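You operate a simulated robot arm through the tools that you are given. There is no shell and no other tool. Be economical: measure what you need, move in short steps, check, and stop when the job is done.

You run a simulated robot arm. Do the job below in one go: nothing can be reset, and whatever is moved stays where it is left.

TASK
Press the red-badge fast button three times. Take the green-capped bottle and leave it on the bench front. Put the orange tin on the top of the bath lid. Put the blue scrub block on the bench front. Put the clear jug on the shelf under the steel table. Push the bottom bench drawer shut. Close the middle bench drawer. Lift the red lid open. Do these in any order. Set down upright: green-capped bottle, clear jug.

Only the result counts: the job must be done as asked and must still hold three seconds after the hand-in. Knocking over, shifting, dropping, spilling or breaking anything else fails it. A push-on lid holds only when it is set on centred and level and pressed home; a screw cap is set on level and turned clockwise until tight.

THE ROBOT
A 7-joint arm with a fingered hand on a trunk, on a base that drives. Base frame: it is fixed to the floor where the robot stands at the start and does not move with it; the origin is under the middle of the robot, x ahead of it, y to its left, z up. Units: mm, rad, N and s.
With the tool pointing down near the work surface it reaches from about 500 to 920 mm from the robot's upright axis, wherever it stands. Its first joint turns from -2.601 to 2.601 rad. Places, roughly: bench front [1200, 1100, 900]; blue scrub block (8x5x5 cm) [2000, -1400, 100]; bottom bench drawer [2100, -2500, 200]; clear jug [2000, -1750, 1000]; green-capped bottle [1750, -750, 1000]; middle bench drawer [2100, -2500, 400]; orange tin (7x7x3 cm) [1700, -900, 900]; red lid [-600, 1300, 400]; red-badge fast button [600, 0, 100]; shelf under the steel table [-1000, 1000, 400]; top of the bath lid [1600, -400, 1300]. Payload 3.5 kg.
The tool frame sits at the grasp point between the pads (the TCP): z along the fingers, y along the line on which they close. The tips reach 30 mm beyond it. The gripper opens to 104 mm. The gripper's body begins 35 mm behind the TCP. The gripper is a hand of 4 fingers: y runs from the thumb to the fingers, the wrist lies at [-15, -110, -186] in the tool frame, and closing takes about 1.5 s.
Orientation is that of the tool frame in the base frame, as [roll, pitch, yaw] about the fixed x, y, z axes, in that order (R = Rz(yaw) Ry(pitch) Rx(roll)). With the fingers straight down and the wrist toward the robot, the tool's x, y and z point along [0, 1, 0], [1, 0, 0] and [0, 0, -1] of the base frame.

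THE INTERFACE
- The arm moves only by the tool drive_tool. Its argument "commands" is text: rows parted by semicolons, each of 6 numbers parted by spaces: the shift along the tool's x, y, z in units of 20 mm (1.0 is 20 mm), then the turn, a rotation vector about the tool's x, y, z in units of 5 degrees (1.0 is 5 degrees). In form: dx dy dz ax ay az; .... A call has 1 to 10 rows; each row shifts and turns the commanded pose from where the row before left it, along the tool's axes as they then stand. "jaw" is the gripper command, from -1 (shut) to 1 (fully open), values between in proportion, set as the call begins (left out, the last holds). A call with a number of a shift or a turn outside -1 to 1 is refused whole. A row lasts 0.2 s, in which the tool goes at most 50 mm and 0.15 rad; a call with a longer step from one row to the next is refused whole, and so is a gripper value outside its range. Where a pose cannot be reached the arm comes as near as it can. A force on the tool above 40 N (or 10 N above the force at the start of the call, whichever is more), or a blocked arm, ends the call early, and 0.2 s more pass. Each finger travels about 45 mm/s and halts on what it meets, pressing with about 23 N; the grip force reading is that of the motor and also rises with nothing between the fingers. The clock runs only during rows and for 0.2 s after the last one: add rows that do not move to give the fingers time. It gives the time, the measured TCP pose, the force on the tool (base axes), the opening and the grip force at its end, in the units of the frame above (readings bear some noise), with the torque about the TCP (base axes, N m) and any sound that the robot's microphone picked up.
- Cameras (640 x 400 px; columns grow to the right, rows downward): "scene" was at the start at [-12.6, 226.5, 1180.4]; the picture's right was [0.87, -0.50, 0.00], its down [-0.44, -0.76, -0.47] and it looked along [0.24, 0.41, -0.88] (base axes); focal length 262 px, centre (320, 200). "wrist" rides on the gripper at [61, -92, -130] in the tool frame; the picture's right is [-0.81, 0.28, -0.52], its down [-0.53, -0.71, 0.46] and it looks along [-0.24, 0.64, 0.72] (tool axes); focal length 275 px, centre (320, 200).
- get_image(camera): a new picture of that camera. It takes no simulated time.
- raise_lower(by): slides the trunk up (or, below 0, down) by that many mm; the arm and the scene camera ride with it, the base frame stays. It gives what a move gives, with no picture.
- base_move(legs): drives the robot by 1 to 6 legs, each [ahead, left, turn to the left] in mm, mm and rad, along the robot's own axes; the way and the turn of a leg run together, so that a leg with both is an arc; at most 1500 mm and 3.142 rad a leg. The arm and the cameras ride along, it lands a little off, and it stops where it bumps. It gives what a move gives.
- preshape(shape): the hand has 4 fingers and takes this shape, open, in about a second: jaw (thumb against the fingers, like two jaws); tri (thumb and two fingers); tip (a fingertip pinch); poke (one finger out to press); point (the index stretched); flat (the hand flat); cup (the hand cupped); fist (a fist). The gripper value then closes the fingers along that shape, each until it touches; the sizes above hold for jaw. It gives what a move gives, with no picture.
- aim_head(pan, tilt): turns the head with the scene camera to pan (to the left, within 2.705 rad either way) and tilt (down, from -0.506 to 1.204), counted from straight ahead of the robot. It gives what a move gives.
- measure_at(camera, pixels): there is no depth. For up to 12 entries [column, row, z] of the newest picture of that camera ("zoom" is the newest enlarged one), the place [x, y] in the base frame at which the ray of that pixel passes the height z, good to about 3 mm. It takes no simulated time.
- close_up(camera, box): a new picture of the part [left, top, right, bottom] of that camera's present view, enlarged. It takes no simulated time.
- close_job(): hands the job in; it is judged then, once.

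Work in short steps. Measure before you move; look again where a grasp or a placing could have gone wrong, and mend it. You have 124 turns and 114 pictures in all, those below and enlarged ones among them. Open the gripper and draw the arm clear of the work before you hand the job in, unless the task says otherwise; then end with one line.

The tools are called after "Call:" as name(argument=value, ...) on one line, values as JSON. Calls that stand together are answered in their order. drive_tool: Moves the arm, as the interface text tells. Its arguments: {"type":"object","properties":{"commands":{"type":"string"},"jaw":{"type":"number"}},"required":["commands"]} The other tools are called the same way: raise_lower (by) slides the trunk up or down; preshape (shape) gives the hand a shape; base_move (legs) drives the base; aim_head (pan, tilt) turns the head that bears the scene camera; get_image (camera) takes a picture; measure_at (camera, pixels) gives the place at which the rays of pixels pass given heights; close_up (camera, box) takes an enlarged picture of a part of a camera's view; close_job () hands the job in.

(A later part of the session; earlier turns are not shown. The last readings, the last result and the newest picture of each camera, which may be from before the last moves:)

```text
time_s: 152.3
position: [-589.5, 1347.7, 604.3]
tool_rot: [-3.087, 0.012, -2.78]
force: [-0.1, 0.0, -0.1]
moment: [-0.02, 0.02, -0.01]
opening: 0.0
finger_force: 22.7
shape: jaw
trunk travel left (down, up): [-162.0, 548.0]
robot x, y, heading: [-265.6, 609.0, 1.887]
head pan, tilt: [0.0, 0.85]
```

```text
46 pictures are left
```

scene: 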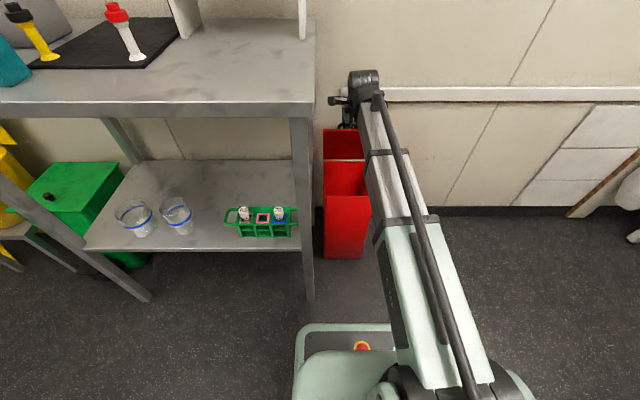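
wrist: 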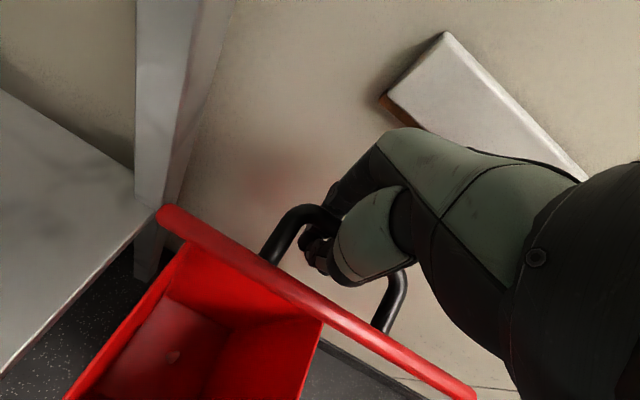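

Lid stands about vertical. I push a bit more inward to lean it back, watching force.

Call:
drive_tool(commands="0 0.5 0.1 0 0 0;0 0.5 0.15 0 0 0;0 0.5 0.2 0 0 0")

Call:
get_image(camera="wrist")

```text
time_s: 153.1
position: [-600.0, 1375.9, 593.0]
tool_rot: [-3.089, 0.012, -2.78]
force: [0.3, -0.6, -0.2]
moment: [-0.02, 0.01, 0.0]
opening: 0.0
finger_force: 23.2
shape: jaw
trunk travel left (down, up): [-162.0, 548.0]
robot x, y, heading: [-269.4, 611.2, 1.885]
head pan, tilt: [0.0, 0.85]
```

```text
45 pictures are left
```

wrist: 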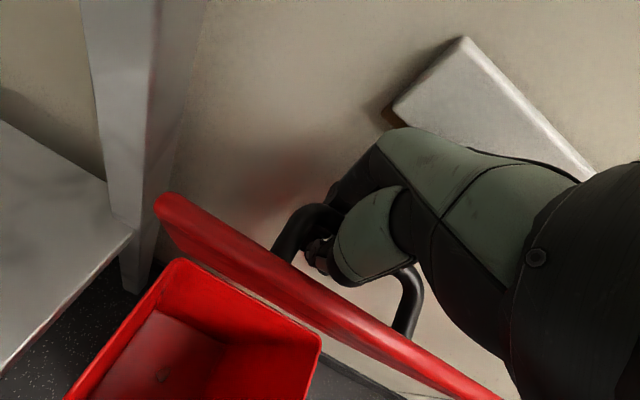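

Force near zero. I open slightly and lift out, then check that the lid stays.

Call:
drive_tool(commands="0 0 0 0 0 0;0 0 0 0 0 0;0 0 0 0 0 0;0 0 0 0 0 0;0 0 0 0 0 0", jaw=-0.2)

Call:
drive_tool(commands="0 0 -0.5 0 0 0;0 0 -1 0 0 0;0 0 -1 0 0 0;0 0 -1 0 0 0;0 0 -1 0 0 0")

Call:
get_image(camera="wrist")

Call:
close_up(camera="scene", box=[290, 90, 410, 270])

```text
time_s: 154.3
position: [-600.7, 1376.5, 593.5]
tool_rot: [-3.09, 0.012, -2.78]
force: [-0.3, 0.5, 0.0]
moment: [0.02, 0.03, 0.01]
opening: 41.0
finger_force: 0.0
shape: jaw
trunk travel left (down, up): [-162.0, 548.0]
robot x, y, heading: [-269.4, 609.0, 1.891]
head pan, tilt: [0.0, 0.85]
```

```text
time_s: 155.5
position: [-602.3, 1379.3, 683.6]
tool_rot: [-3.088, 0.012, -2.78]
force: [1.1, -1.6, 0.4]
moment: [0.01, -0.03, -0.08]
opening: 41.3
finger_force: 0.0
shape: jaw
trunk travel left (down, up): [-162.0, 548.0]
robot x, y, heading: [-266.2, 609.4, 1.889]
head pan, tilt: [0.0, 0.85]
```

```text
44 pictures are left
```

wrist: 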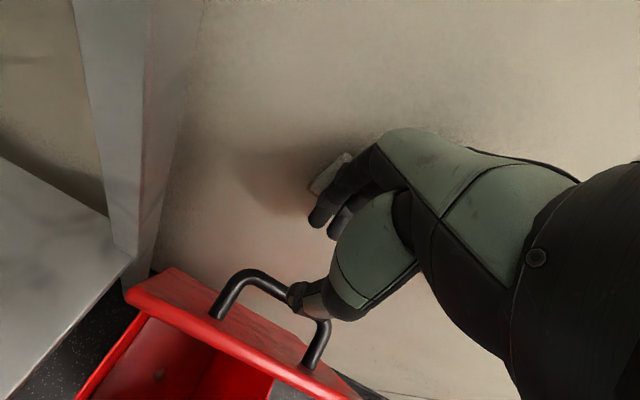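

```text
2.22 times, centred on (350, 180) of scene
```

zoom: 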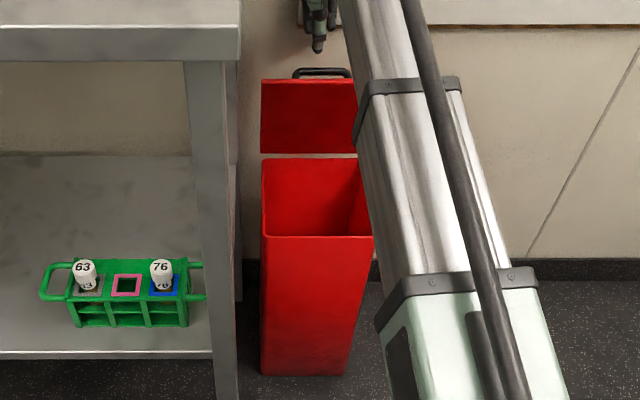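

The lid stays up. To make it safe I'll push its inner face further back from the robot side with closed fingers.

Call:
drive_tool(commands="0 0 -1 0 0 0;0 -1 0 0 0 0;0 -1 0 0 0 0;0 -1 0 0 0 0;0 -1 0 0 0 0;0 -1 0 0 0 0;0 -1 0 0 0 0;0 -1 0 0 0 0", jaw=-1)

Call:
drive_tool(commands="0 0 1 0 0 0;0 0 1 0 0 0;0 0 1 0 0 0;0 0 1 0 0 0;0 0 1 0 0 0;0 0 0.5 0 0 0")

Call:
get_image(camera="wrist")

```text
time_s: 157.3
position: [-554.2, 1249.3, 710.9]
tool_rot: [-3.09, 0.012, -2.78]
force: [-1.0, 1.3, 0.0]
moment: [0.02, -0.01, 0.01]
opening: 0.2
finger_force: 23.3
shape: jaw
trunk travel left (down, up): [-162.0, 548.0]
robot x, y, heading: [-265.6, 607.3, 1.883]
head pan, tilt: [0.0, 0.85]
```

```text
time_s: 158.7
position: [-550.6, 1245.9, 602.2]
tool_rot: [-3.09, 0.012, -2.778]
force: [-0.1, 0.8, 0.2]
moment: [-0.02, 0.01, -0.02]
opening: 0.0
finger_force: 23.2
shape: jaw
trunk travel left (down, up): [-162.0, 548.0]
robot x, y, heading: [-267.6, 611.8, 1.888]
head pan, tilt: [0.0, 0.85]
```

```text
42 pictures are left
```

wrist: 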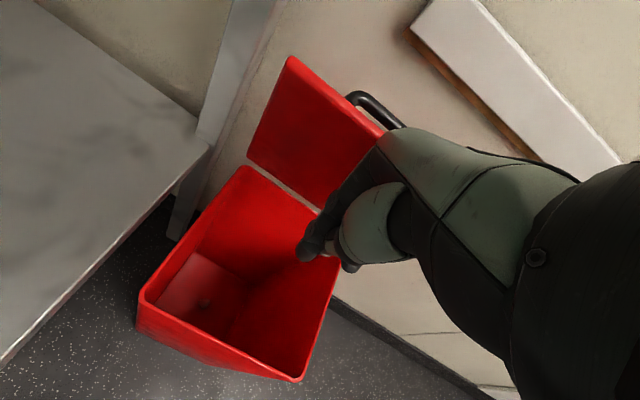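

The lid is upright. I push inward until it meets resistance.

Call:
drive_tool(commands="0 1 0 0 0 0;0 1 0 0 0 0;0 1 0 0 0 0;0 0.8 0 0 0 0;0 0.6 0 0 0 0;0 0.6 0 0 0 0")

Call:
get_image(camera="wrist")

```text
time_s: 160.1
position: [-585.6, 1334.8, 595.9]
tool_rot: [-3.087, 0.014, -2.778]
force: [6.5, -20.2, 3.9]
moment: [0.45, 0.12, -0.19]
opening: 0.1
finger_force: 22.8
shape: jaw
trunk travel left (down, up): [-162.0, 548.0]
robot x, y, heading: [-272.7, 607.9, 1.893]
head pan, tilt: [0.0, 0.85]
```

```text
41 pictures are left
```

wrist: 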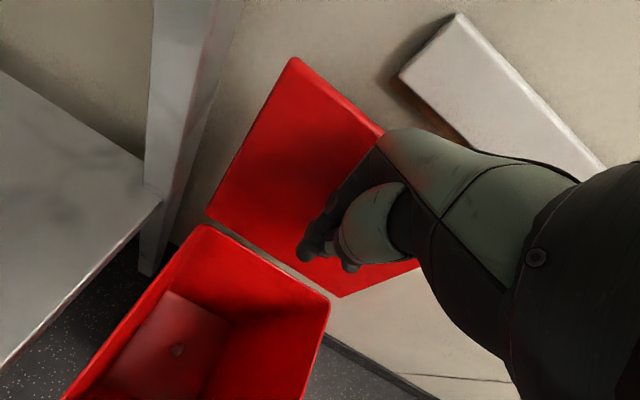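

The lid leans back firmly. I withdraw, raise, and drive back to the tin on the right side, looking from a stand-off.

Call:
drive_tool(commands="0 -1 0 0 0 0;0 -1 0 0 0 0;0 -1 0 0 0 0;0 -1 0 0 0 0;0 -1 0 0 0 0;0 -1 -1 0.6 0 0.5;0 -1 -1 0 0 0")

Call:
raise_lower(by=400)

Call:
raise_lower(by=140)

Call:
aim_head(pan=0.0, tilt=0.85)

Call:
get_image(camera="scene")

Call:
base_move(legs=[[0, 0, -1.56], [-140, 0, 0], [0, -1460, 0], [430, -590, 0], [250, 0, 0]])

```text
time_s: 161.7
position: [-538.8, 1210.3, 644.3]
tool_rot: [-3.036, 0.015, -2.824]
force: [0.4, 0.2, -0.7]
moment: [0.01, 0.0, 0.01]
opening: 0.0
finger_force: 22.9
shape: jaw
trunk travel left (down, up): [-162.0, 548.0]
robot x, y, heading: [-267.8, 610.2, 1.884]
head pan, tilt: [0.0, 0.85]
```

```text
time_s: 165.5
position: [-538.1, 1210.0, 1044.1]
tool_rot: [-3.037, 0.018, -2.823]
force: [0.1, -0.3, -0.2]
moment: [0.0, 0.02, 0.01]
opening: 0.0
finger_force: 23.3
shape: jaw
trunk travel left (down, up): [-562.0, 148.0]
robot x, y, heading: [-268.3, 606.4, 1.889]
head pan, tilt: [0.0, 0.85]
```

```text
time_s: 167.2
position: [-537.8, 1210.9, 1183.9]
tool_rot: [-3.037, 0.016, -2.825]
force: [0.1, 0.7, 0.6]
moment: [-0.01, 0.03, -0.01]
opening: 0.3
finger_force: 23.2
shape: jaw
trunk travel left (down, up): [-702.0, 8.0]
robot x, y, heading: [-268.3, 610.1, 1.885]
head pan, tilt: [0.0, 0.85]
```

```text
time_s: 167.8
position: [-539.2, 1210.1, 1185.3]
tool_rot: [-3.036, 0.015, -2.824]
force: [-0.4, 0.0, -0.5]
moment: [0.02, -0.03, -0.03]
opening: 0.1
finger_force: 22.8
shape: jaw
trunk travel left (down, up): [-702.0, 8.0]
robot x, y, heading: [-268.6, 611.6, 1.881]
head pan, tilt: [0.0, 0.85]
```

```text
40 pictures are left
```

scene: 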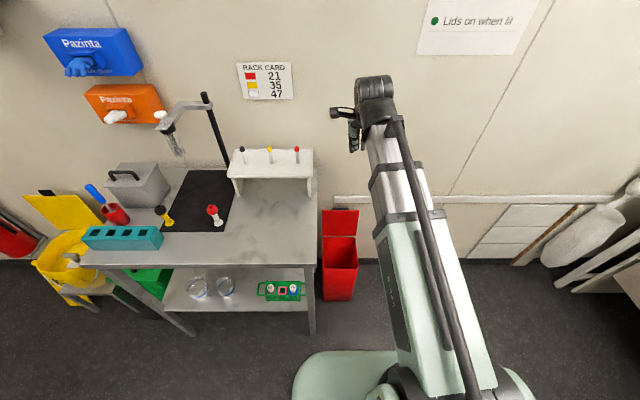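

```text
time_s: 184.9
position: [1477.3, -925.4, 1183.5]
tool_rot: [-3.036, 0.016, 1.888]
force: [0.7, 0.0, -0.7]
moment: [-0.02, 0.02, -0.01]
opening: 0.1
finger_force: 22.8
shape: jaw
trunk travel left (down, up): [-702.0, 8.0]
robot x, y, heading: [874.0, -1191.4, 0.312]
head pan, tilt: [0.0, 0.85]
```

The red lid stays open. I level the tool, open the hand and drive over the tin.

Call:
drive_tool(commands="0 0 0 -0.6 0 0;0 0 0 -0.61 0 0;0 0 0 0 0 0", jaw=1)

Call:
base_move(legs=[[0, -29, 0], [229, 0, 0]])

Call:
get_image(camera="wrist")

```text
time_s: 185.7
position: [1474.8, -925.0, 1184.9]
tool_rot: [3.14, 0.017, 1.887]
force: [-0.2, 0.7, -0.2]
moment: [0.02, 0.02, 0.0]
opening: 103.9
finger_force: 0.1
shape: jaw
trunk travel left (down, up): [-702.0, 8.0]
robot x, y, heading: [870.8, -1190.8, 0.315]
head pan, tilt: [0.0, 0.85]
```

```text
time_s: 187.8
position: [1702.6, -884.0, 1183.4]
tool_rot: [-3.141, 0.013, 1.884]
force: [0.6, 0.9, 0.0]
moment: [-0.02, -0.03, -0.02]
opening: 103.7
finger_force: 0.1
shape: jaw
trunk travel left (down, up): [-702.0, 8.0]
robot x, y, heading: [1100.9, -1150.7, 0.309]
head pan, tilt: [0.0, 0.85]
```

```text
39 pictures are left
```

wrist: 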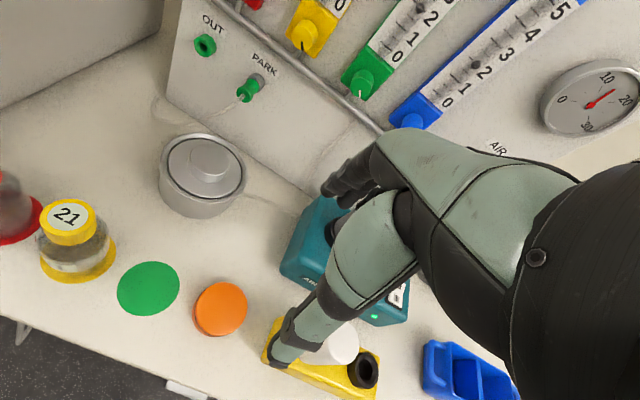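

Call:
measure_at(camera="wrist", pixels=[[221, 307, 930], [194, 322, 930], [247, 293, 930], [265, 350, 940], [285, 268, 940], [300, 285, 900]])

```text
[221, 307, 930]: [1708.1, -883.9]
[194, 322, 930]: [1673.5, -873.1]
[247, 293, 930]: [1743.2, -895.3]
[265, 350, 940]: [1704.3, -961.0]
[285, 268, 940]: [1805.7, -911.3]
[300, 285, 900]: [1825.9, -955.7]
```

Tin at (1707, -884). Descend to 936 with a 92 mm opening and close.

Call:
drive_tool(commands="0 0.22 1 0 0 0;0 0 1 0 0 0;0 0 1 0 0 0;0 0 1 0 0 0;0 0 1 0 0 0;0 0 1 0 0 0;0 0 1 0 0 0;0 0 1 0 0 0", jaw=0.77)

Call:
get_image(camera="wrist")

Call:
drive_tool(commands="0 0 1 0 0 0;0 0 1 0 0 0;0 0 1 0 0 0;0 0 0.7 0 0 0;0 0 0.65 0 0 0")

Call:
drive_tool(commands="0 0 0 0 0 0;0 0 0 0 0 0;0 0 0 0 0 0;0 0 0 0 0 0;0 0 0 0 0 0;0 0 0 0 0 0", jaw=-1)

Call:
get_image(camera="wrist")

```text
time_s: 189.6
position: [1706.6, -884.4, 1024.0]
tool_rot: [-3.14, 0.016, 1.885]
force: [0.1, -0.8, -0.7]
moment: [0.01, 0.0, 0.01]
opening: 92.3
finger_force: 0.0
shape: jaw
trunk travel left (down, up): [-702.0, 8.0]
robot x, y, heading: [1100.0, -1155.0, 0.313]
head pan, tilt: [0.0, 0.85]
```

```text
38 pictures are left
```

wrist: 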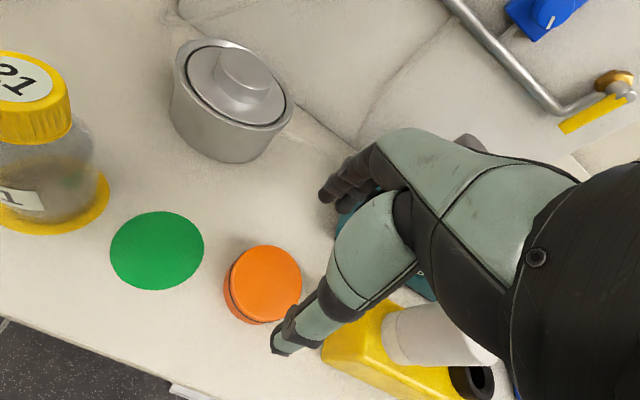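

```text
time_s: 190.8
position: [1708.3, -886.4, 936.8]
tool_rot: [3.141, 0.015, 1.886]
force: [0.3, 0.7, -0.4]
moment: [0.0, 0.01, -0.01]
opening: 92.2
finger_force: 0.1
shape: jaw
trunk travel left (down, up): [-702.0, 8.0]
robot x, y, heading: [1101.9, -1153.4, 0.309]
head pan, tilt: [0.0, 0.85]
```

```text
time_s: 192.2
position: [1707.9, -887.0, 937.4]
tool_rot: [3.141, 0.015, 1.885]
force: [-0.5, 0.0, -0.3]
moment: [0.02, 0.0, -0.02]
opening: 57.6
finger_force: 22.8
shape: jaw
trunk travel left (down, up): [-702.0, 8.0]
robot x, y, heading: [1096.3, -1148.2, 0.314]
head pan, tilt: [0.0, 0.85]
```

```text
37 pictures are left
```

wrist: 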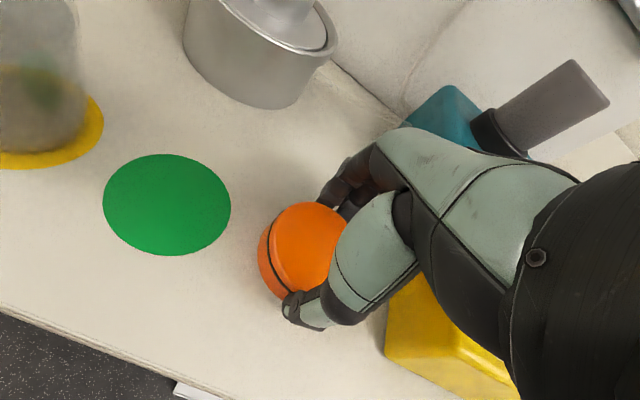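

Gripped. I lift 200 mm, check, then raise further.

Call:
drive_tool(commands="0 0 -0.5 0 0 0;0 0 -1 0 0 0;0 0 -1 0 0 0;0 0 -1 0 0 0;0 0 -1 0 0 0;0 0 -1 0 0 0;0 0 -1 0 0 0;0 0 -1 0 0 0;0 0 -1 0 0 0;0 0 -1 0 0 0")

Call:
drive_tool(commands="0 0 -1 0 0 0;0 0 -1 0 0 0;0 0 -1 0 0 0;0 0 -1 0 0 0;0 0 -1 0 0 0;0 0 -1 0 0 0;0 0 -1 0 0 0;0 0 -1 0 0 0;0 0 -1 0 0 0;0 0 -1 0 0 0")

Call:
drive_tool(commands="0 0 -1 0 0 0;0 0 -1 0 0 0;0 0 -1 0 0 0")

Call:
get_image(camera="wrist")

```text
time_s: 194.4
position: [1707.3, -883.7, 1126.6]
tool_rot: [3.14, 0.017, 1.883]
force: [-0.1, -0.2, -0.6]
moment: [0.04, -0.02, 0.0]
opening: 57.5
finger_force: 23.0
shape: jaw
trunk travel left (down, up): [-702.0, 8.0]
robot x, y, heading: [1101.4, -1152.4, 0.313]
head pan, tilt: [0.0, 0.85]
```

```text
time_s: 196.6
position: [1705.7, -880.0, 1327.9]
tool_rot: [3.14, 0.016, 1.885]
force: [0.1, 0.7, -1.0]
moment: [-0.01, 0.0, -0.03]
opening: 57.3
finger_force: 22.7
shape: jaw
trunk travel left (down, up): [-702.0, 8.0]
robot x, y, heading: [1097.9, -1151.9, 0.308]
head pan, tilt: [0.0, 0.85]
```

```text
time_s: 197.4
position: [1705.4, -879.4, 1387.0]
tool_rot: [3.141, 0.018, 1.885]
force: [0.8, -0.4, -0.9]
moment: [0.01, -0.01, 0.02]
opening: 57.6
finger_force: 22.6
shape: jaw
trunk travel left (down, up): [-702.0, 8.0]
robot x, y, heading: [1099.1, -1155.3, 0.309]
head pan, tilt: [0.0, 0.85]
```

```text
36 pictures are left
```

wrist: 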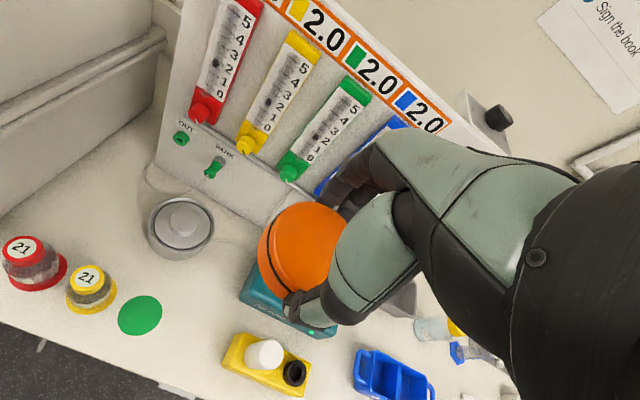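

Tin is held level. Before shifting left I look at the floor on the left and the lid.

Call:
aim_head(pan=0.6, tilt=0.75)

Call:
get_image(camera="scene")

```text
time_s: 198.4
position: [1705.4, -879.9, 1387.6]
tool_rot: [-3.141, 0.015, 1.885]
force: [-0.1, -0.4, -1.0]
moment: [0.02, 0.02, -0.01]
opening: 57.5
finger_force: 23.0
shape: jaw
trunk travel left (down, up): [-702.0, 8.0]
robot x, y, heading: [1100.7, -1153.2, 0.311]
head pan, tilt: [0.6, 0.75]
```

```text
35 pictures are left
```

scene: 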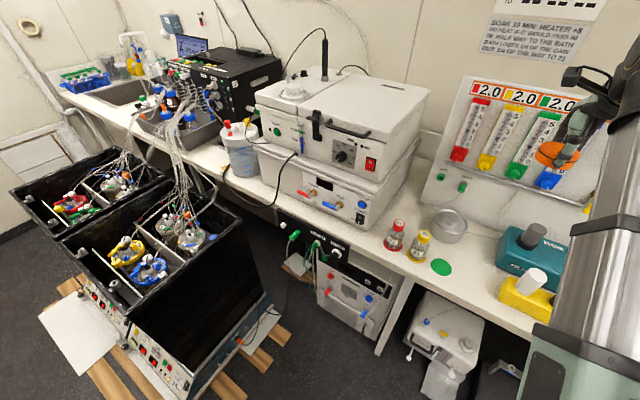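

Call:
measure_at(camera="scene", pixels=[[290, 342, 15], [272, 375, 15], [245, 398, 15], [378, 353, 0], [318, 300, 300], [362, 335, 300], [410, 135, 1275], [312, 112, 1275], [428, 92, 1290], [345, 75, 1290], [372, 138, 1240], [425, 350, 250]])

```text
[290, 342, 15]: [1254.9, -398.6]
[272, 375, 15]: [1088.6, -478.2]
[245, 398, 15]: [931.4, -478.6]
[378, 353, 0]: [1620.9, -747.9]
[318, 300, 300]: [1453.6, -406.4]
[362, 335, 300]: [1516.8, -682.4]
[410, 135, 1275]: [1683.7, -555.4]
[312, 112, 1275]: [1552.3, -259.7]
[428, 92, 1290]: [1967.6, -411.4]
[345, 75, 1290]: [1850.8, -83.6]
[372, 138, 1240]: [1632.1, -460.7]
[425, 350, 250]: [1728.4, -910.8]
```

Boards end near (930, -479), so I shift the base left only 300 and do the rest with the arm.

Call:
base_move(legs=[[0, 300, 0]])

Call:
drive_tool(commands="1 1 0 0 0 0;1 1 0 0 0 0;1 1 0 0 0 0;1 1 0 0 0 0;1 1 0 0 0 0;1 1 0 0 0 0;1 1 0 0 0 0;1 1 0 0 0 0")

Call:
get_image(camera="wrist")

Call:
get_image(camera="scene")

```text
time_s: 200.5
position: [1610.9, -589.5, 1387.3]
tool_rot: [-3.141, 0.019, 1.889]
force: [0.3, 0.9, -1.3]
moment: [-0.03, 0.0, -0.01]
opening: 57.6
finger_force: 22.8
shape: jaw
trunk travel left (down, up): [-702.0, 8.0]
robot x, y, heading: [1005.3, -862.8, 0.317]
head pan, tilt: [0.6, 0.75]
```

```text
time_s: 202.3
position: [1713.2, -386.5, 1385.9]
tool_rot: [-3.14, 0.015, 1.888]
force: [-0.2, 0.6, -0.8]
moment: [-0.01, -0.02, 0.02]
opening: 57.5
finger_force: 22.9
shape: jaw
trunk travel left (down, up): [-702.0, 8.0]
robot x, y, heading: [1008.8, -867.4, 0.317]
head pan, tilt: [0.6, 0.75]
```

```text
34 pictures are left
```

wrist: 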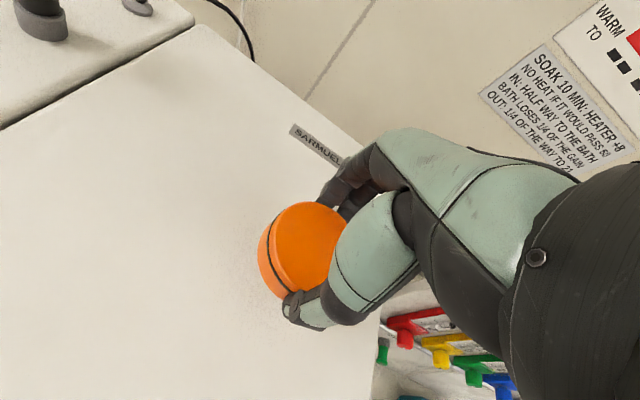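

```text
33 pictures are left
```

scene: 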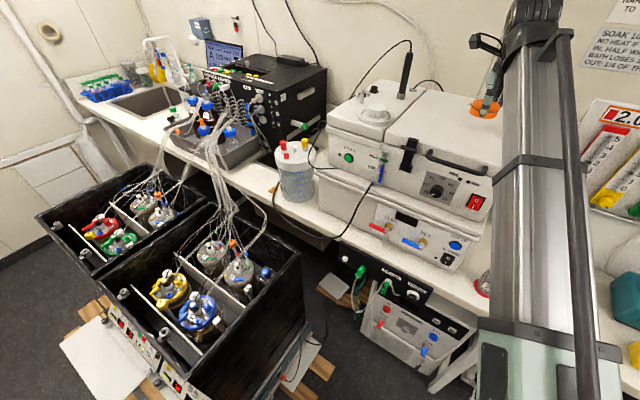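

Call:
measure_at(camera="wrist", pixels=[[378, 345, 1275], [195, 27, 1275], [0, 130, 1275], [340, 165, 1275], [150, 390, 1275], [375, 398, 1275]])

```text
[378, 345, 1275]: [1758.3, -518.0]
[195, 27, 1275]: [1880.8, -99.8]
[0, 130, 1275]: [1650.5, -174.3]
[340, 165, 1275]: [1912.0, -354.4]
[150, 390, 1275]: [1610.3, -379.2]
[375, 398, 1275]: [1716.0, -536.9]
```

Over the lid with good margins. Lower gently to contact.

Call:
drive_tool(commands="0 0 1 0 0 0;0 0 1 0 0 0;0 0 0.8 0 0 0;0 0 0.2 0 0 0;0 0 0.2 0 0 0;0 0 0.2 0 0 0")

Call:
close_up(camera="wrist", box=[200, 160, 440, 310])

```text
time_s: 203.1
position: [1712.9, -390.1, 1338.2]
tool_rot: [3.124, 0.012, 1.888]
force: [-1.9, -1.1, 26.8]
moment: [-0.08, 0.11, -0.06]
opening: 57.6
finger_force: 22.6
shape: jaw
trunk travel left (down, up): [-702.0, 8.0]
robot x, y, heading: [1009.4, -863.5, 0.32]
head pan, tilt: [0.6, 0.75]
stopped in row 4: the force on the tool passed its limit at 42 N (the readings are from after the stop); the commanded pose is now the measured one
```

```text
2.67 times, centred on (320, 235) of wrist
```

zoom: 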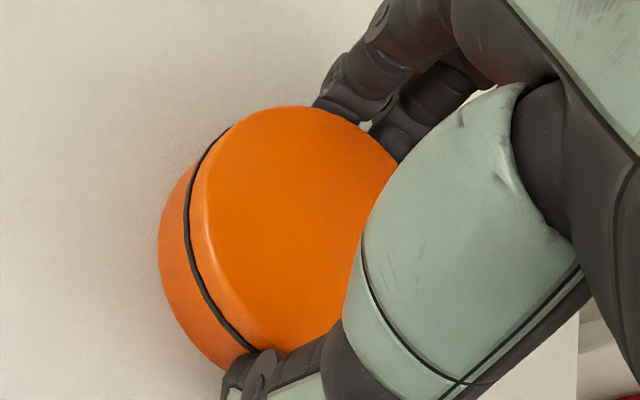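

Contact at 1338 (lid ≈1300). Open and lift away.

Call:
drive_tool(commands="0 0 -0.05 0 0 0;0 0 0 0 0 0;0 0 0 0 0 0;0 0 0 0 0 0;0 0 0 0 0 0;0 0 0 0 0 0", jaw=0.8)

Call:
drive_tool(commands="0 0 -0.5 0 0 0;0 0 -1 0 0 0;0 0 -1 0 0 0;0 0 -1 0 0 0;0 0 -1 0 0 0;-1 -1 0 0 0 0;-1 -1 0 0 0 0;-1 -1 0 0 0 0;-1 -1 0 0 0 0;-1 -1 0 0 0 0")

Call:
get_image(camera="wrist")

```text
time_s: 204.5
position: [1714.7, -388.6, 1335.4]
tool_rot: [3.131, 0.013, 1.889]
force: [-0.3, -1.6, 1.8]
moment: [0.0, -0.12, -0.04]
opening: 93.1
finger_force: 0.1
shape: jaw
trunk travel left (down, up): [-702.0, 8.0]
robot x, y, heading: [1009.1, -865.9, 0.314]
head pan, tilt: [0.6, 0.75]
```

```text
time_s: 206.7
position: [1649.1, -514.5, 1425.8]
tool_rot: [3.129, 0.013, 1.891]
force: [0.5, -0.2, -0.1]
moment: [0.01, -0.03, 0.04]
opening: 93.7
finger_force: 0.1
shape: jaw
trunk travel left (down, up): [-702.0, 8.0]
robot x, y, heading: [1006.1, -870.7, 0.312]
head pan, tilt: [0.6, 0.75]
```

```text
31 pictures are left
```

wrist: 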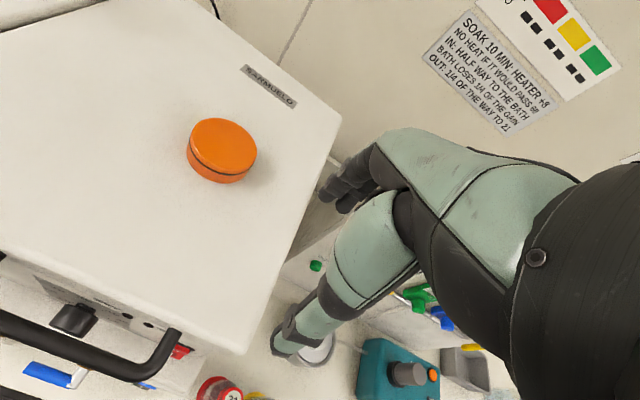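

Tin sits on the lid. I back off and drive right toward the drawers, lowering the trunk, then look.

Call:
base_move(legs=[[-330, 0, 0.012], [0, -1500, 0], [0, -250, 0]])

Call:
raise_lower(by=-400)

Call:
raise_lower(by=-150)

Call:
aim_head(pan=0.0, tilt=0.6)

Call:
get_image(camera="scene")

```text
time_s: 217.4
position: [1898.8, -2267.0, 1425.4]
tool_rot: [3.131, 0.012, 1.906]
force: [0.1, -0.3, -0.2]
moment: [0.03, 0.05, 0.02]
opening: 93.2
finger_force: 0.0
shape: jaw
trunk travel left (down, up): [-702.0, 8.0]
robot x, y, heading: [1260.0, -2633.0, 0.339]
head pan, tilt: [0.6, 0.75]
```

```text
time_s: 221.2
position: [1898.4, -2267.8, 1025.5]
tool_rot: [3.129, 0.012, 1.906]
force: [0.5, -0.2, 0.0]
moment: [0.05, -0.02, 0.0]
opening: 93.5
finger_force: 0.0
shape: jaw
trunk travel left (down, up): [-302.0, 408.0]
robot x, y, heading: [1264.3, -2626.8, 0.342]
head pan, tilt: [0.6, 0.75]
```

```text
time_s: 223.0
position: [1899.6, -2268.0, 875.4]
tool_rot: [3.133, 0.013, 1.908]
force: [-0.2, -0.2, 0.5]
moment: [-0.01, -0.01, -0.01]
opening: 93.6
finger_force: 0.1
shape: jaw
trunk travel left (down, up): [-152.0, 558.0]
robot x, y, heading: [1263.5, -2631.4, 0.334]
head pan, tilt: [0.6, 0.75]
```

```text
time_s: 224.0
position: [1898.9, -2268.2, 875.7]
tool_rot: [3.132, 0.014, 1.905]
force: [-0.1, -0.3, 0.5]
moment: [-0.01, -0.01, 0.01]
opening: 93.6
finger_force: 0.1
shape: jaw
trunk travel left (down, up): [-152.0, 558.0]
robot x, y, heading: [1262.3, -2629.5, 0.331]
head pan, tilt: [0.0, 0.6]
```

```text
30 pictures are left
```

scene: 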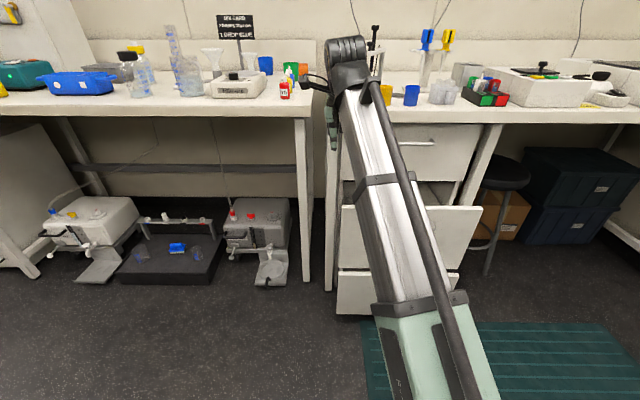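

Middle drawer front spans about (340–482, 205–265), bottom about (337–460, 272–315). I measure rays, then look again from lower.

Call:
measure_at(camera="scene", pixels=[[482, 207, 400], [482, 207, 500], [342, 207, 400], [342, 207, 500], [338, 272, 200], [338, 272, 300], [459, 274, 200], [459, 274, 300], [337, 314, 50], [337, 314, 150], [438, 126, 700], [304, 282, 0]])

Call:
raise_lower(by=-150)

Call:
close_up(camera="scene", box=[300, 80, 500, 300])

```text
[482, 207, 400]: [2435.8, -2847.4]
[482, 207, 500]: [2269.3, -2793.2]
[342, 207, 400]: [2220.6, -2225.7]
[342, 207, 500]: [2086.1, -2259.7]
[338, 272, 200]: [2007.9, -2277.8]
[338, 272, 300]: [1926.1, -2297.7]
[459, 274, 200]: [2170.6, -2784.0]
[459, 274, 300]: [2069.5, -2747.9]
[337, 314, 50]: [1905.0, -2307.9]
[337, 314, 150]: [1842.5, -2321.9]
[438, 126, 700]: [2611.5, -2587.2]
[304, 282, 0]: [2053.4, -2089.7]
```

```text
time_s: 225.7
position: [1898.9, -2268.5, 725.2]
tool_rot: [3.131, 0.014, 1.907]
force: [-0.1, 0.0, -0.1]
moment: [-0.01, 0.0, -0.02]
opening: 93.6
finger_force: 0.1
shape: jaw
trunk travel left (down, up): [-2.0, 708.0]
robot x, y, heading: [1260.9, -2629.8, 0.332]
head pan, tilt: [0.0, 0.6]
```

```text
1.82 times, centred on (400, 190) of scene
```

zoom: 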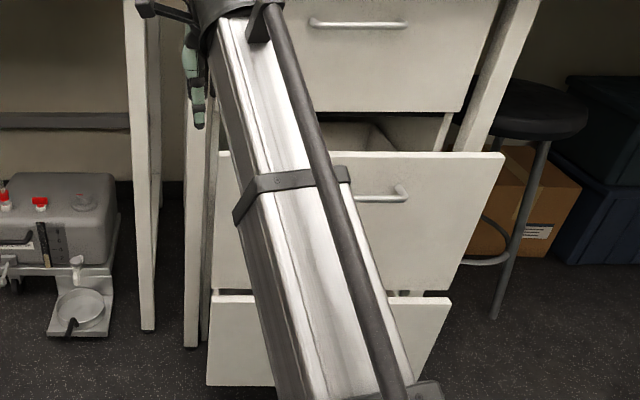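

Call:
measure_at(camera="zoom", pixels=[[505, 155, 400], [505, 155, 500], [218, 152, 400], [218, 152, 500], [213, 297, 200], [213, 297, 300], [450, 297, 200], [450, 297, 300], [207, 385, 50], [207, 385, 150], [400, 195, 400], [400, 110, 600]])

```text
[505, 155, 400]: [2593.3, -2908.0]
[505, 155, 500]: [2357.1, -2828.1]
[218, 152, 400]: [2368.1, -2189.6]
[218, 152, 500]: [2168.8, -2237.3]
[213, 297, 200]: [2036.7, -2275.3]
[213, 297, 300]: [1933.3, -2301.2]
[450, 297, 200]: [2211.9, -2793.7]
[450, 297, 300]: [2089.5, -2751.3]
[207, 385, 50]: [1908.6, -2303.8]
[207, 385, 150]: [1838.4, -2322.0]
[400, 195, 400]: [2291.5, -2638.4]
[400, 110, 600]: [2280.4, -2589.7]
```

Middle front: s≈1072, z 370–627, t 2796–3243; bottom front: s≈1045, z 95–350. I retract the arm, shift right to the drawer centre and lower the hand with fingers closed.

Call:
drive_tool(commands="0 -1 0 0 0 0;0 -1 0 0 0 0;0 -1 0 0 0 0;0 -1 0 0 0 0;0 -1 0 0 0 0;0 -1 0 0 0 0;0 -1 0 0 0 0", jaw=-1)

Call:
base_move(legs=[[0, -262, 0], [40, 0, 0]])

Call:
drive_tool(commands="0 0 1 0 0 0;0 0 1 0 0 0;0 0 1 0 0 0;0 0 1 0 0 0;0 0 1 0 0 0;0 0 1 0 0 0;0 0 1 0 0 0;0 0 1 0 0 0;0 0 1 0 0 0;0 0 1 0 0 0")

Call:
get_image(camera="wrist")

```text
time_s: 227.3
position: [1765.7, -2313.2, 723.3]
tool_rot: [3.131, 0.016, 1.906]
force: [-0.1, 0.3, 0.2]
moment: [0.0, -0.02, 0.02]
opening: 0.1
finger_force: 23.2
shape: jaw
trunk travel left (down, up): [-2.0, 708.0]
robot x, y, heading: [1261.9, -2632.5, 0.333]
head pan, tilt: [0.0, 0.6]
```

```text
time_s: 229.7
position: [1889.5, -2548.3, 723.9]
tool_rot: [3.131, 0.014, 1.902]
force: [0.3, -0.9, -0.7]
moment: [-0.02, -0.02, -0.02]
opening: 0.5
finger_force: 22.5
shape: jaw
trunk travel left (down, up): [-2.0, 708.0]
robot x, y, heading: [1386.2, -2867.3, 0.33]
head pan, tilt: [0.0, 0.6]
```

```text
time_s: 231.9
position: [1893.4, -2550.2, 525.2]
tool_rot: [3.13, 0.015, 1.902]
force: [0.4, -0.5, 0.7]
moment: [-0.02, 0.0, -0.02]
opening: 0.0
finger_force: 22.9
shape: jaw
trunk travel left (down, up): [-2.0, 708.0]
robot x, y, heading: [1381.3, -2865.6, 0.324]
head pan, tilt: [0.0, 0.6]
```

```text
28 pictures are left
```

wrist: 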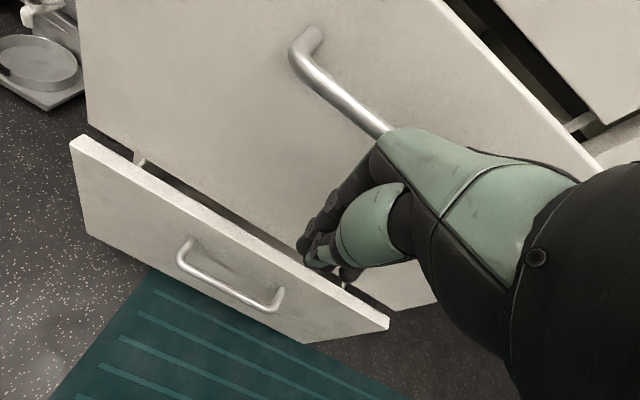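

The hand is in front of the middle drawer below its handle. I lower a bit more and push.

Call:
drive_tool(commands="0 0 1 0 0 0;0 0 1 0 0 0;0 1 0 0 0 0;0 1 0 0 0 0;0 1 0 0 0 0;0 1 0 0 0 0;0 1 0 0 0 0;0 1 0 0 0 0;0 1 0 0 0 0;0 1 0 0 0 0")

Call:
drive_tool(commands="0 1 0 0 0 0;0 1 0 0 0 0;0 1 0 0 0 0;0 1 0 0 0 0;0 0.5 0 0 0 0;0 0.5 0 0 0 0;0 0.5 0 0 0 0")

Call:
get_image(camera="scene")

```text
time_s: 234.1
position: [2046.5, -2496.8, 487.9]
tool_rot: [3.126, 0.011, 1.904]
force: [-0.2, -0.4, -0.3]
moment: [-0.01, 0.03, 0.02]
opening: 0.1
finger_force: 23.3
shape: jaw
trunk travel left (down, up): [-2.0, 708.0]
robot x, y, heading: [1386.5, -2864.6, 0.329]
head pan, tilt: [0.0, 0.6]
```

```text
time_s: 234.8
position: [2083.1, -2487.1, 481.4]
tool_rot: [-3.139, 0.015, 1.903]
force: [-1.8, -1.3, -9.1]
moment: [0.15, -0.13, -0.02]
opening: 0.0
finger_force: 22.6
shape: jaw
trunk travel left (down, up): [-2.0, 708.0]
robot x, y, heading: [1386.4, -2866.6, 0.328]
head pan, tilt: [0.0, 0.6]
stopped in row 3: the force on the tool passed its limit at 51 N (the readings are from after the stop); the commanded pose is now the measured one
```

```text
27 pictures are left
```

scene: 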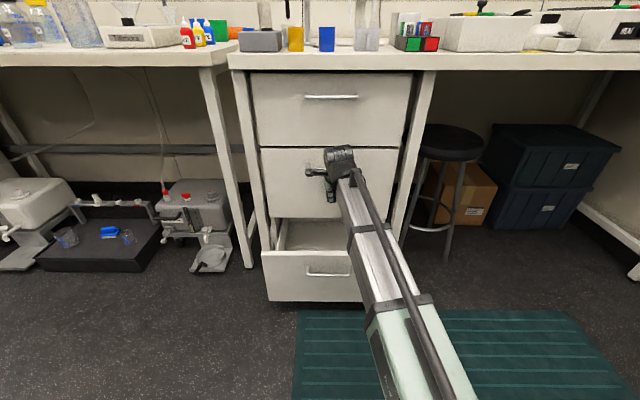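

The middle drawer looks shut; I check closely.

Call:
close_up(camera="scene", box=[230, 60, 430, 310])

```text
1.60 times, centred on (330, 185) of scene
```

zoom: 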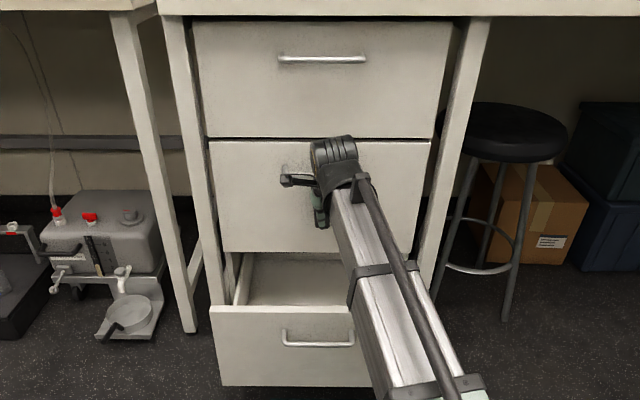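

Middle drawer is flush. Now retract, go down, and push the bottom one.

Call:
drive_tool(commands="0 -1 0 0 0 0;0 -1 0 0 0 0;0 -1 0 0 0 0;0 -1 0 0 0 0;0 -1 0 0 0 0;0 -1 0 0 0 0;0 -1 0 0 0 0;0 -1 0 0 0 0;0 -1 0 0 0 0;0 -1 0 0 0 0")

Call:
drive_tool(commands="0 -1 1 0 0 0;0 0 1 0 0 0;0 0 1 0 0 0;0 0 1 0 0 0;0 0 1 0 0 0;0 0 1 0 0 0;0 0 1 0 0 0;0 0 1 0 0 0;0 0 1 0 0 0;0 0 1 0 0 0")

Call:
drive_tool(commands="0 0 0.7 0 0 0;0 1 0 0 0 0;0 1 0 0 0 0;0 1 0 0 0 0;0 1 0 0 0 0;0 1 0 0 0 0;0 1 0 0 0 0;0 1 0 0 0 0;0 1 0 0 0 0;0 1 0 0 0 0")

Call:
drive_tool(commands="0 1 0 0 0 0;0 1 0 0 0 0;0 0.5 0 0 0 0;0 0.5 0 0 0 0;0 0.5 0 0 0 0;0 0.5 0 0 0 0;0 0.5 0 0 0 0")

Call:
close_up(camera="scene", box=[230, 60, 430, 310])

```text
time_s: 237.0
position: [1892.8, -2551.2, 482.8]
tool_rot: [-3.141, 0.014, 1.9]
force: [0.4, -0.1, -0.5]
moment: [0.01, 0.0, -0.02]
opening: 0.2
finger_force: 22.5
shape: jaw
trunk travel left (down, up): [-2.0, 708.0]
robot x, y, heading: [1384.7, -2864.5, 0.329]
head pan, tilt: [0.0, 0.6]
```

```text
time_s: 239.2
position: [1876.4, -2559.4, 281.8]
tool_rot: [-3.141, 0.014, 1.903]
force: [0.2, -0.1, 0.1]
moment: [0.03, 0.01, -0.02]
opening: 0.0
finger_force: 23.2
shape: jaw
trunk travel left (down, up): [-2.0, 708.0]
robot x, y, heading: [1382.1, -2863.6, 0.33]
head pan, tilt: [0.0, 0.6]
```

```text
time_s: 241.4
position: [2045.9, -2501.4, 268.5]
tool_rot: [3.141, 0.013, 1.902]
force: [0.4, 0.0, -0.4]
moment: [0.01, 0.0, -0.01]
opening: 0.0
finger_force: 22.5
shape: jaw
trunk travel left (down, up): [-2.0, 708.0]
robot x, y, heading: [1380.5, -2864.7, 0.326]
head pan, tilt: [0.0, 0.6]
```

```text
time_s: 241.8
position: [2056.1, -2498.7, 269.6]
tool_rot: [-3.133, 0.015, 1.9]
force: [-22.5, -9.0, 11.8]
moment: [0.14, -0.77, -0.41]
opening: 0.0
finger_force: 22.8
shape: jaw
trunk travel left (down, up): [-2.0, 708.0]
robot x, y, heading: [1382.5, -2866.5, 0.333]
head pan, tilt: [0.0, 0.6]
stopped in row 2: the force on the tool passed its limit at 57 N (the readings are from after the stop); the commanded pose is now the measured one
```

```text
1.60 times, centred on (330, 185) of scene
```

zoom: 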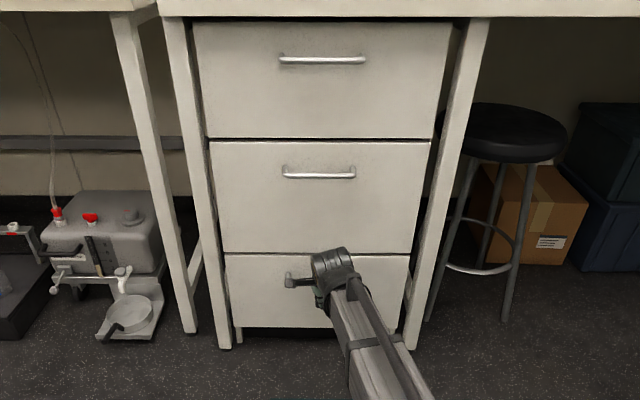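

Both drawers are shut. I retract and drive left to the blue block under the bench, then look.

Call:
drive_tool(commands="0 -1 0 0 0 0;0 -1 0 0 0 0;0 -1 0 0 0 0;0 -1 0 0 0 0;0 -1 0 0 0 0;0 -1 0 0 0 0;0 -1 0 0 0 0;0 -1 0 0 0 0;0 -1 0 0 0 0", jaw=0.6)

Call:
base_move(legs=[[0, 1075, 0]])

Call:
aim_head(pan=0.15, tilt=0.6)

Call:
get_image(camera="scene")

Call:
get_image(camera="wrist")

```text
time_s: 243.8
position: [1887.2, -2556.7, 269.7]
tool_rot: [-3.134, 0.017, 1.9]
force: [0.0, -0.1, -0.5]
moment: [0.02, -0.03, 0.03]
opening: 83.2
finger_force: 0.1
shape: jaw
trunk travel left (down, up): [-2.0, 708.0]
robot x, y, heading: [1385.1, -2865.3, 0.332]
head pan, tilt: [0.0, 0.6]
```

```text
time_s: 249.4
position: [1534.1, -1528.4, 270.8]
tool_rot: [-3.132, 0.014, 1.904]
force: [0.9, -0.6, 0.6]
moment: [0.02, 0.0, 0.02]
opening: 83.1
finger_force: 0.1
shape: jaw
trunk travel left (down, up): [-2.0, 708.0]
robot x, y, heading: [1032.1, -1836.0, 0.332]
head pan, tilt: [0.0, 0.6]
```

```text
time_s: 250.1
position: [1533.6, -1526.7, 270.3]
tool_rot: [-3.13, 0.016, 1.905]
force: [-0.1, 0.4, 0.5]
moment: [0.02, -0.02, 0.0]
opening: 83.1
finger_force: 0.1
shape: jaw
trunk travel left (down, up): [-2.0, 708.0]
robot x, y, heading: [1031.6, -1836.6, 0.332]
head pan, tilt: [0.15, 0.6]
```

```text
24 pictures are left
```

scene: 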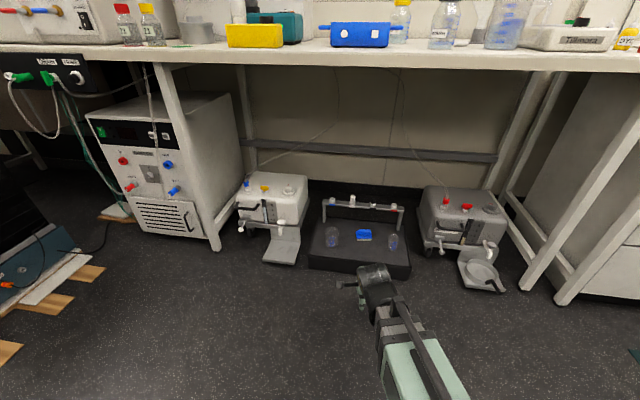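

```text
23 pictures are left
```

wrist: 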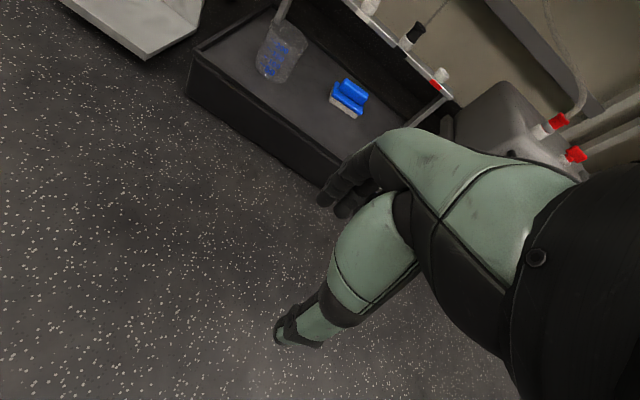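

I triangulate the block from both views.

Call:
measure_at(camera="wrist", pixels=[[348, 101, 80], [348, 101, 130], [331, 97, 100], [363, 108, 100], [320, 189, 80], [437, 97, 150], [290, 50, 100]])

Call:
measure_at(camera="scene", pixels=[[364, 236, 80], [364, 236, 130], [310, 267, 0], [410, 279, 0], [333, 235, 100], [393, 242, 100]])

Call:
close_up(camera="scene", box=[300, 190, 420, 285])

```text
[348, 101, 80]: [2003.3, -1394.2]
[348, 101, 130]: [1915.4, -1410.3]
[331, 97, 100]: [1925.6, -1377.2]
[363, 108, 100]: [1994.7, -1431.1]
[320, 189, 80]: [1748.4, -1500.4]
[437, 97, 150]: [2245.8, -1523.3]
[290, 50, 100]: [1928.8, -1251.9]
```

```text
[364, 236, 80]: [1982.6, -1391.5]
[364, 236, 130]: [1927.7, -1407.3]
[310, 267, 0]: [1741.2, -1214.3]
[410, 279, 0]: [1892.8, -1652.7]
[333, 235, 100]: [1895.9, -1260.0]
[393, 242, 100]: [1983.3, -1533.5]
```

```text
4.21 times, centred on (360, 238) of scene
```

zoom: 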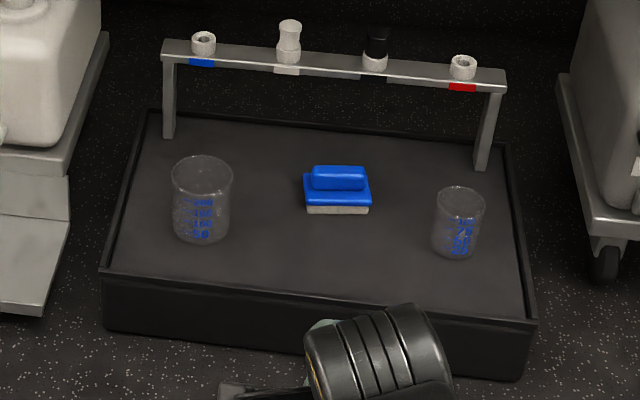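

Block centre ≈ (1948, -1402), z 86–136. I drive ahead 200 and extend the arm above it.

Call:
base_move(legs=[[0, -18, 0], [200, 0, 0]])

Call:
drive_tool(commands="0 1 0 0 0 0;0 1 0 0 0 0;0 1 0 0 0 0;0 1 0 0 0 0;0 1 0 0 0 0;0 1 0 0 0 0;0 1 0 0 0 0;0 1 0 0 0 0;0 1 0 0 0 0;0 1 0 0 0 0")

Call:
get_image(camera="wrist")

```text
time_s: 252.1
position: [1729.6, -1478.4, 269.7]
tool_rot: [-3.133, 0.016, 1.904]
force: [0.2, -0.4, 0.7]
moment: [0.01, 0.01, 0.01]
opening: 83.1
finger_force: 0.1
shape: jaw
trunk travel left (down, up): [-2.0, 708.0]
robot x, y, heading: [1230.1, -1786.0, 0.333]
head pan, tilt: [0.15, 0.6]
```

```text
time_s: 254.2
position: [1918.9, -1412.6, 269.6]
tool_rot: [-3.134, 0.016, 1.906]
force: [0.7, -0.6, 0.2]
moment: [0.01, -0.02, -0.03]
opening: 83.2
finger_force: 0.2
shape: jaw
trunk travel left (down, up): [-2.0, 708.0]
robot x, y, heading: [1226.3, -1787.8, 0.333]
head pan, tilt: [0.15, 0.6]
```

```text
21 pictures are left
```

wrist: 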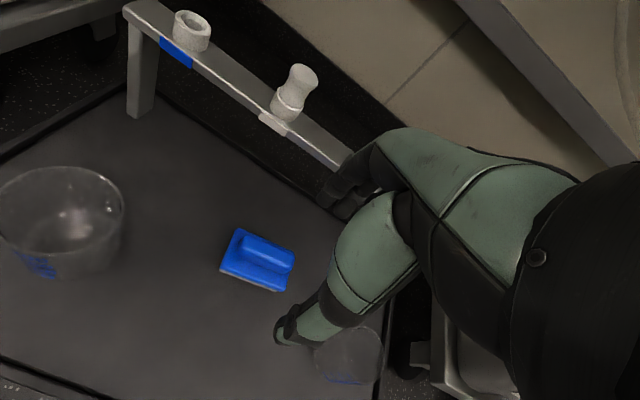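

Call:
measure_at(camera="wrist", pixels=[[257, 261, 115], [240, 229, 105], [221, 270, 105], [282, 289, 105], [294, 255, 105], [348, 335, 150], [345, 170, 180], [266, 250, 130]])

```text
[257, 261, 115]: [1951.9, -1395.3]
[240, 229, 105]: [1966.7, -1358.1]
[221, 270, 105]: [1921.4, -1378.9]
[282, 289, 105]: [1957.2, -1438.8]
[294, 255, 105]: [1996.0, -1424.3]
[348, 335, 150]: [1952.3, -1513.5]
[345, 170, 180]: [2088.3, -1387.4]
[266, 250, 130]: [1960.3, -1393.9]
```

Block centre (1956, -1398), turned about 8° more. I centre, turn, descend to 124 and grip.

Call:
drive_tool(commands="0.08 1 0 0 0 -0.8;0 1 0.25 0 0 -0.85;0 0 1 0 0 0;0 0 1 0 0 0;0 0 1 0 0 0;0 0 1 0 0 0;0 0 1 0 0 0;0 0 1 0 0 0;0 0 1 0 0 0")

Call:
drive_tool(commands="0 0 0 0 0 0;0 0 0 0 0 0;0 0 0 0 0 0;0 0 0 0 0 0;0 0 0 0 0 0;0 0 0 0 0 0", jaw=-1)

Call:
drive_tool(commands="0 0 -0.5 0 0 0;0 0 -1 0 0 0;0 0 -1 0 0 0;0 0 -1 0 0 0;0 0 -1 0 0 0;0 0 -1 0 0 0;0 0 -1 0 0 0;0 0 -1 0 0 0")

Call:
get_image(camera="wrist")

```text
time_s: 256.2
position: [1956.9, -1399.8, 122.1]
tool_rot: [-3.131, 0.015, 2.049]
force: [0.3, -0.7, -0.5]
moment: [-0.02, 0.0, 0.02]
opening: 83.2
finger_force: 0.0
shape: jaw
trunk travel left (down, up): [-2.0, 708.0]
robot x, y, heading: [1226.8, -1786.8, 0.336]
head pan, tilt: [0.15, 0.6]
```

```text
time_s: 257.6
position: [1956.9, -1398.5, 122.7]
tool_rot: [-3.131, 0.015, 2.049]
force: [-0.3, -0.3, -0.5]
moment: [-0.01, -0.02, -0.03]
opening: 39.9
finger_force: 22.9
shape: jaw
trunk travel left (down, up): [-2.0, 708.0]
robot x, y, heading: [1228.8, -1787.3, 0.335]
head pan, tilt: [0.15, 0.6]
```

```text
time_s: 259.4
position: [1954.9, -1396.8, 273.1]
tool_rot: [-3.128, 0.014, 2.047]
force: [-0.1, 0.6, -0.7]
moment: [-0.01, 0.01, -0.02]
opening: 40.0
finger_force: 23.2
shape: jaw
trunk travel left (down, up): [-2.0, 708.0]
robot x, y, heading: [1228.1, -1793.2, 0.332]
head pan, tilt: [0.15, 0.6]
```

```text
20 pictures are left
```

wrist: 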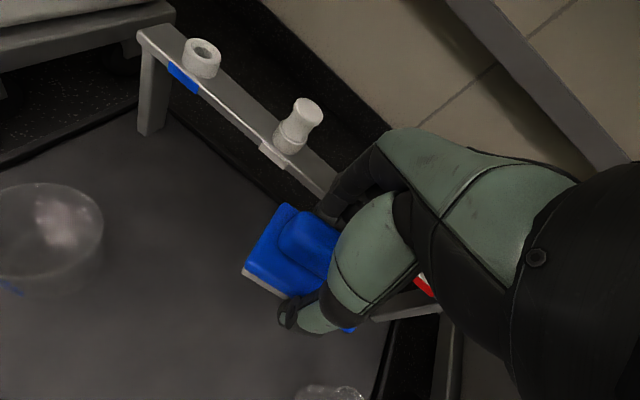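

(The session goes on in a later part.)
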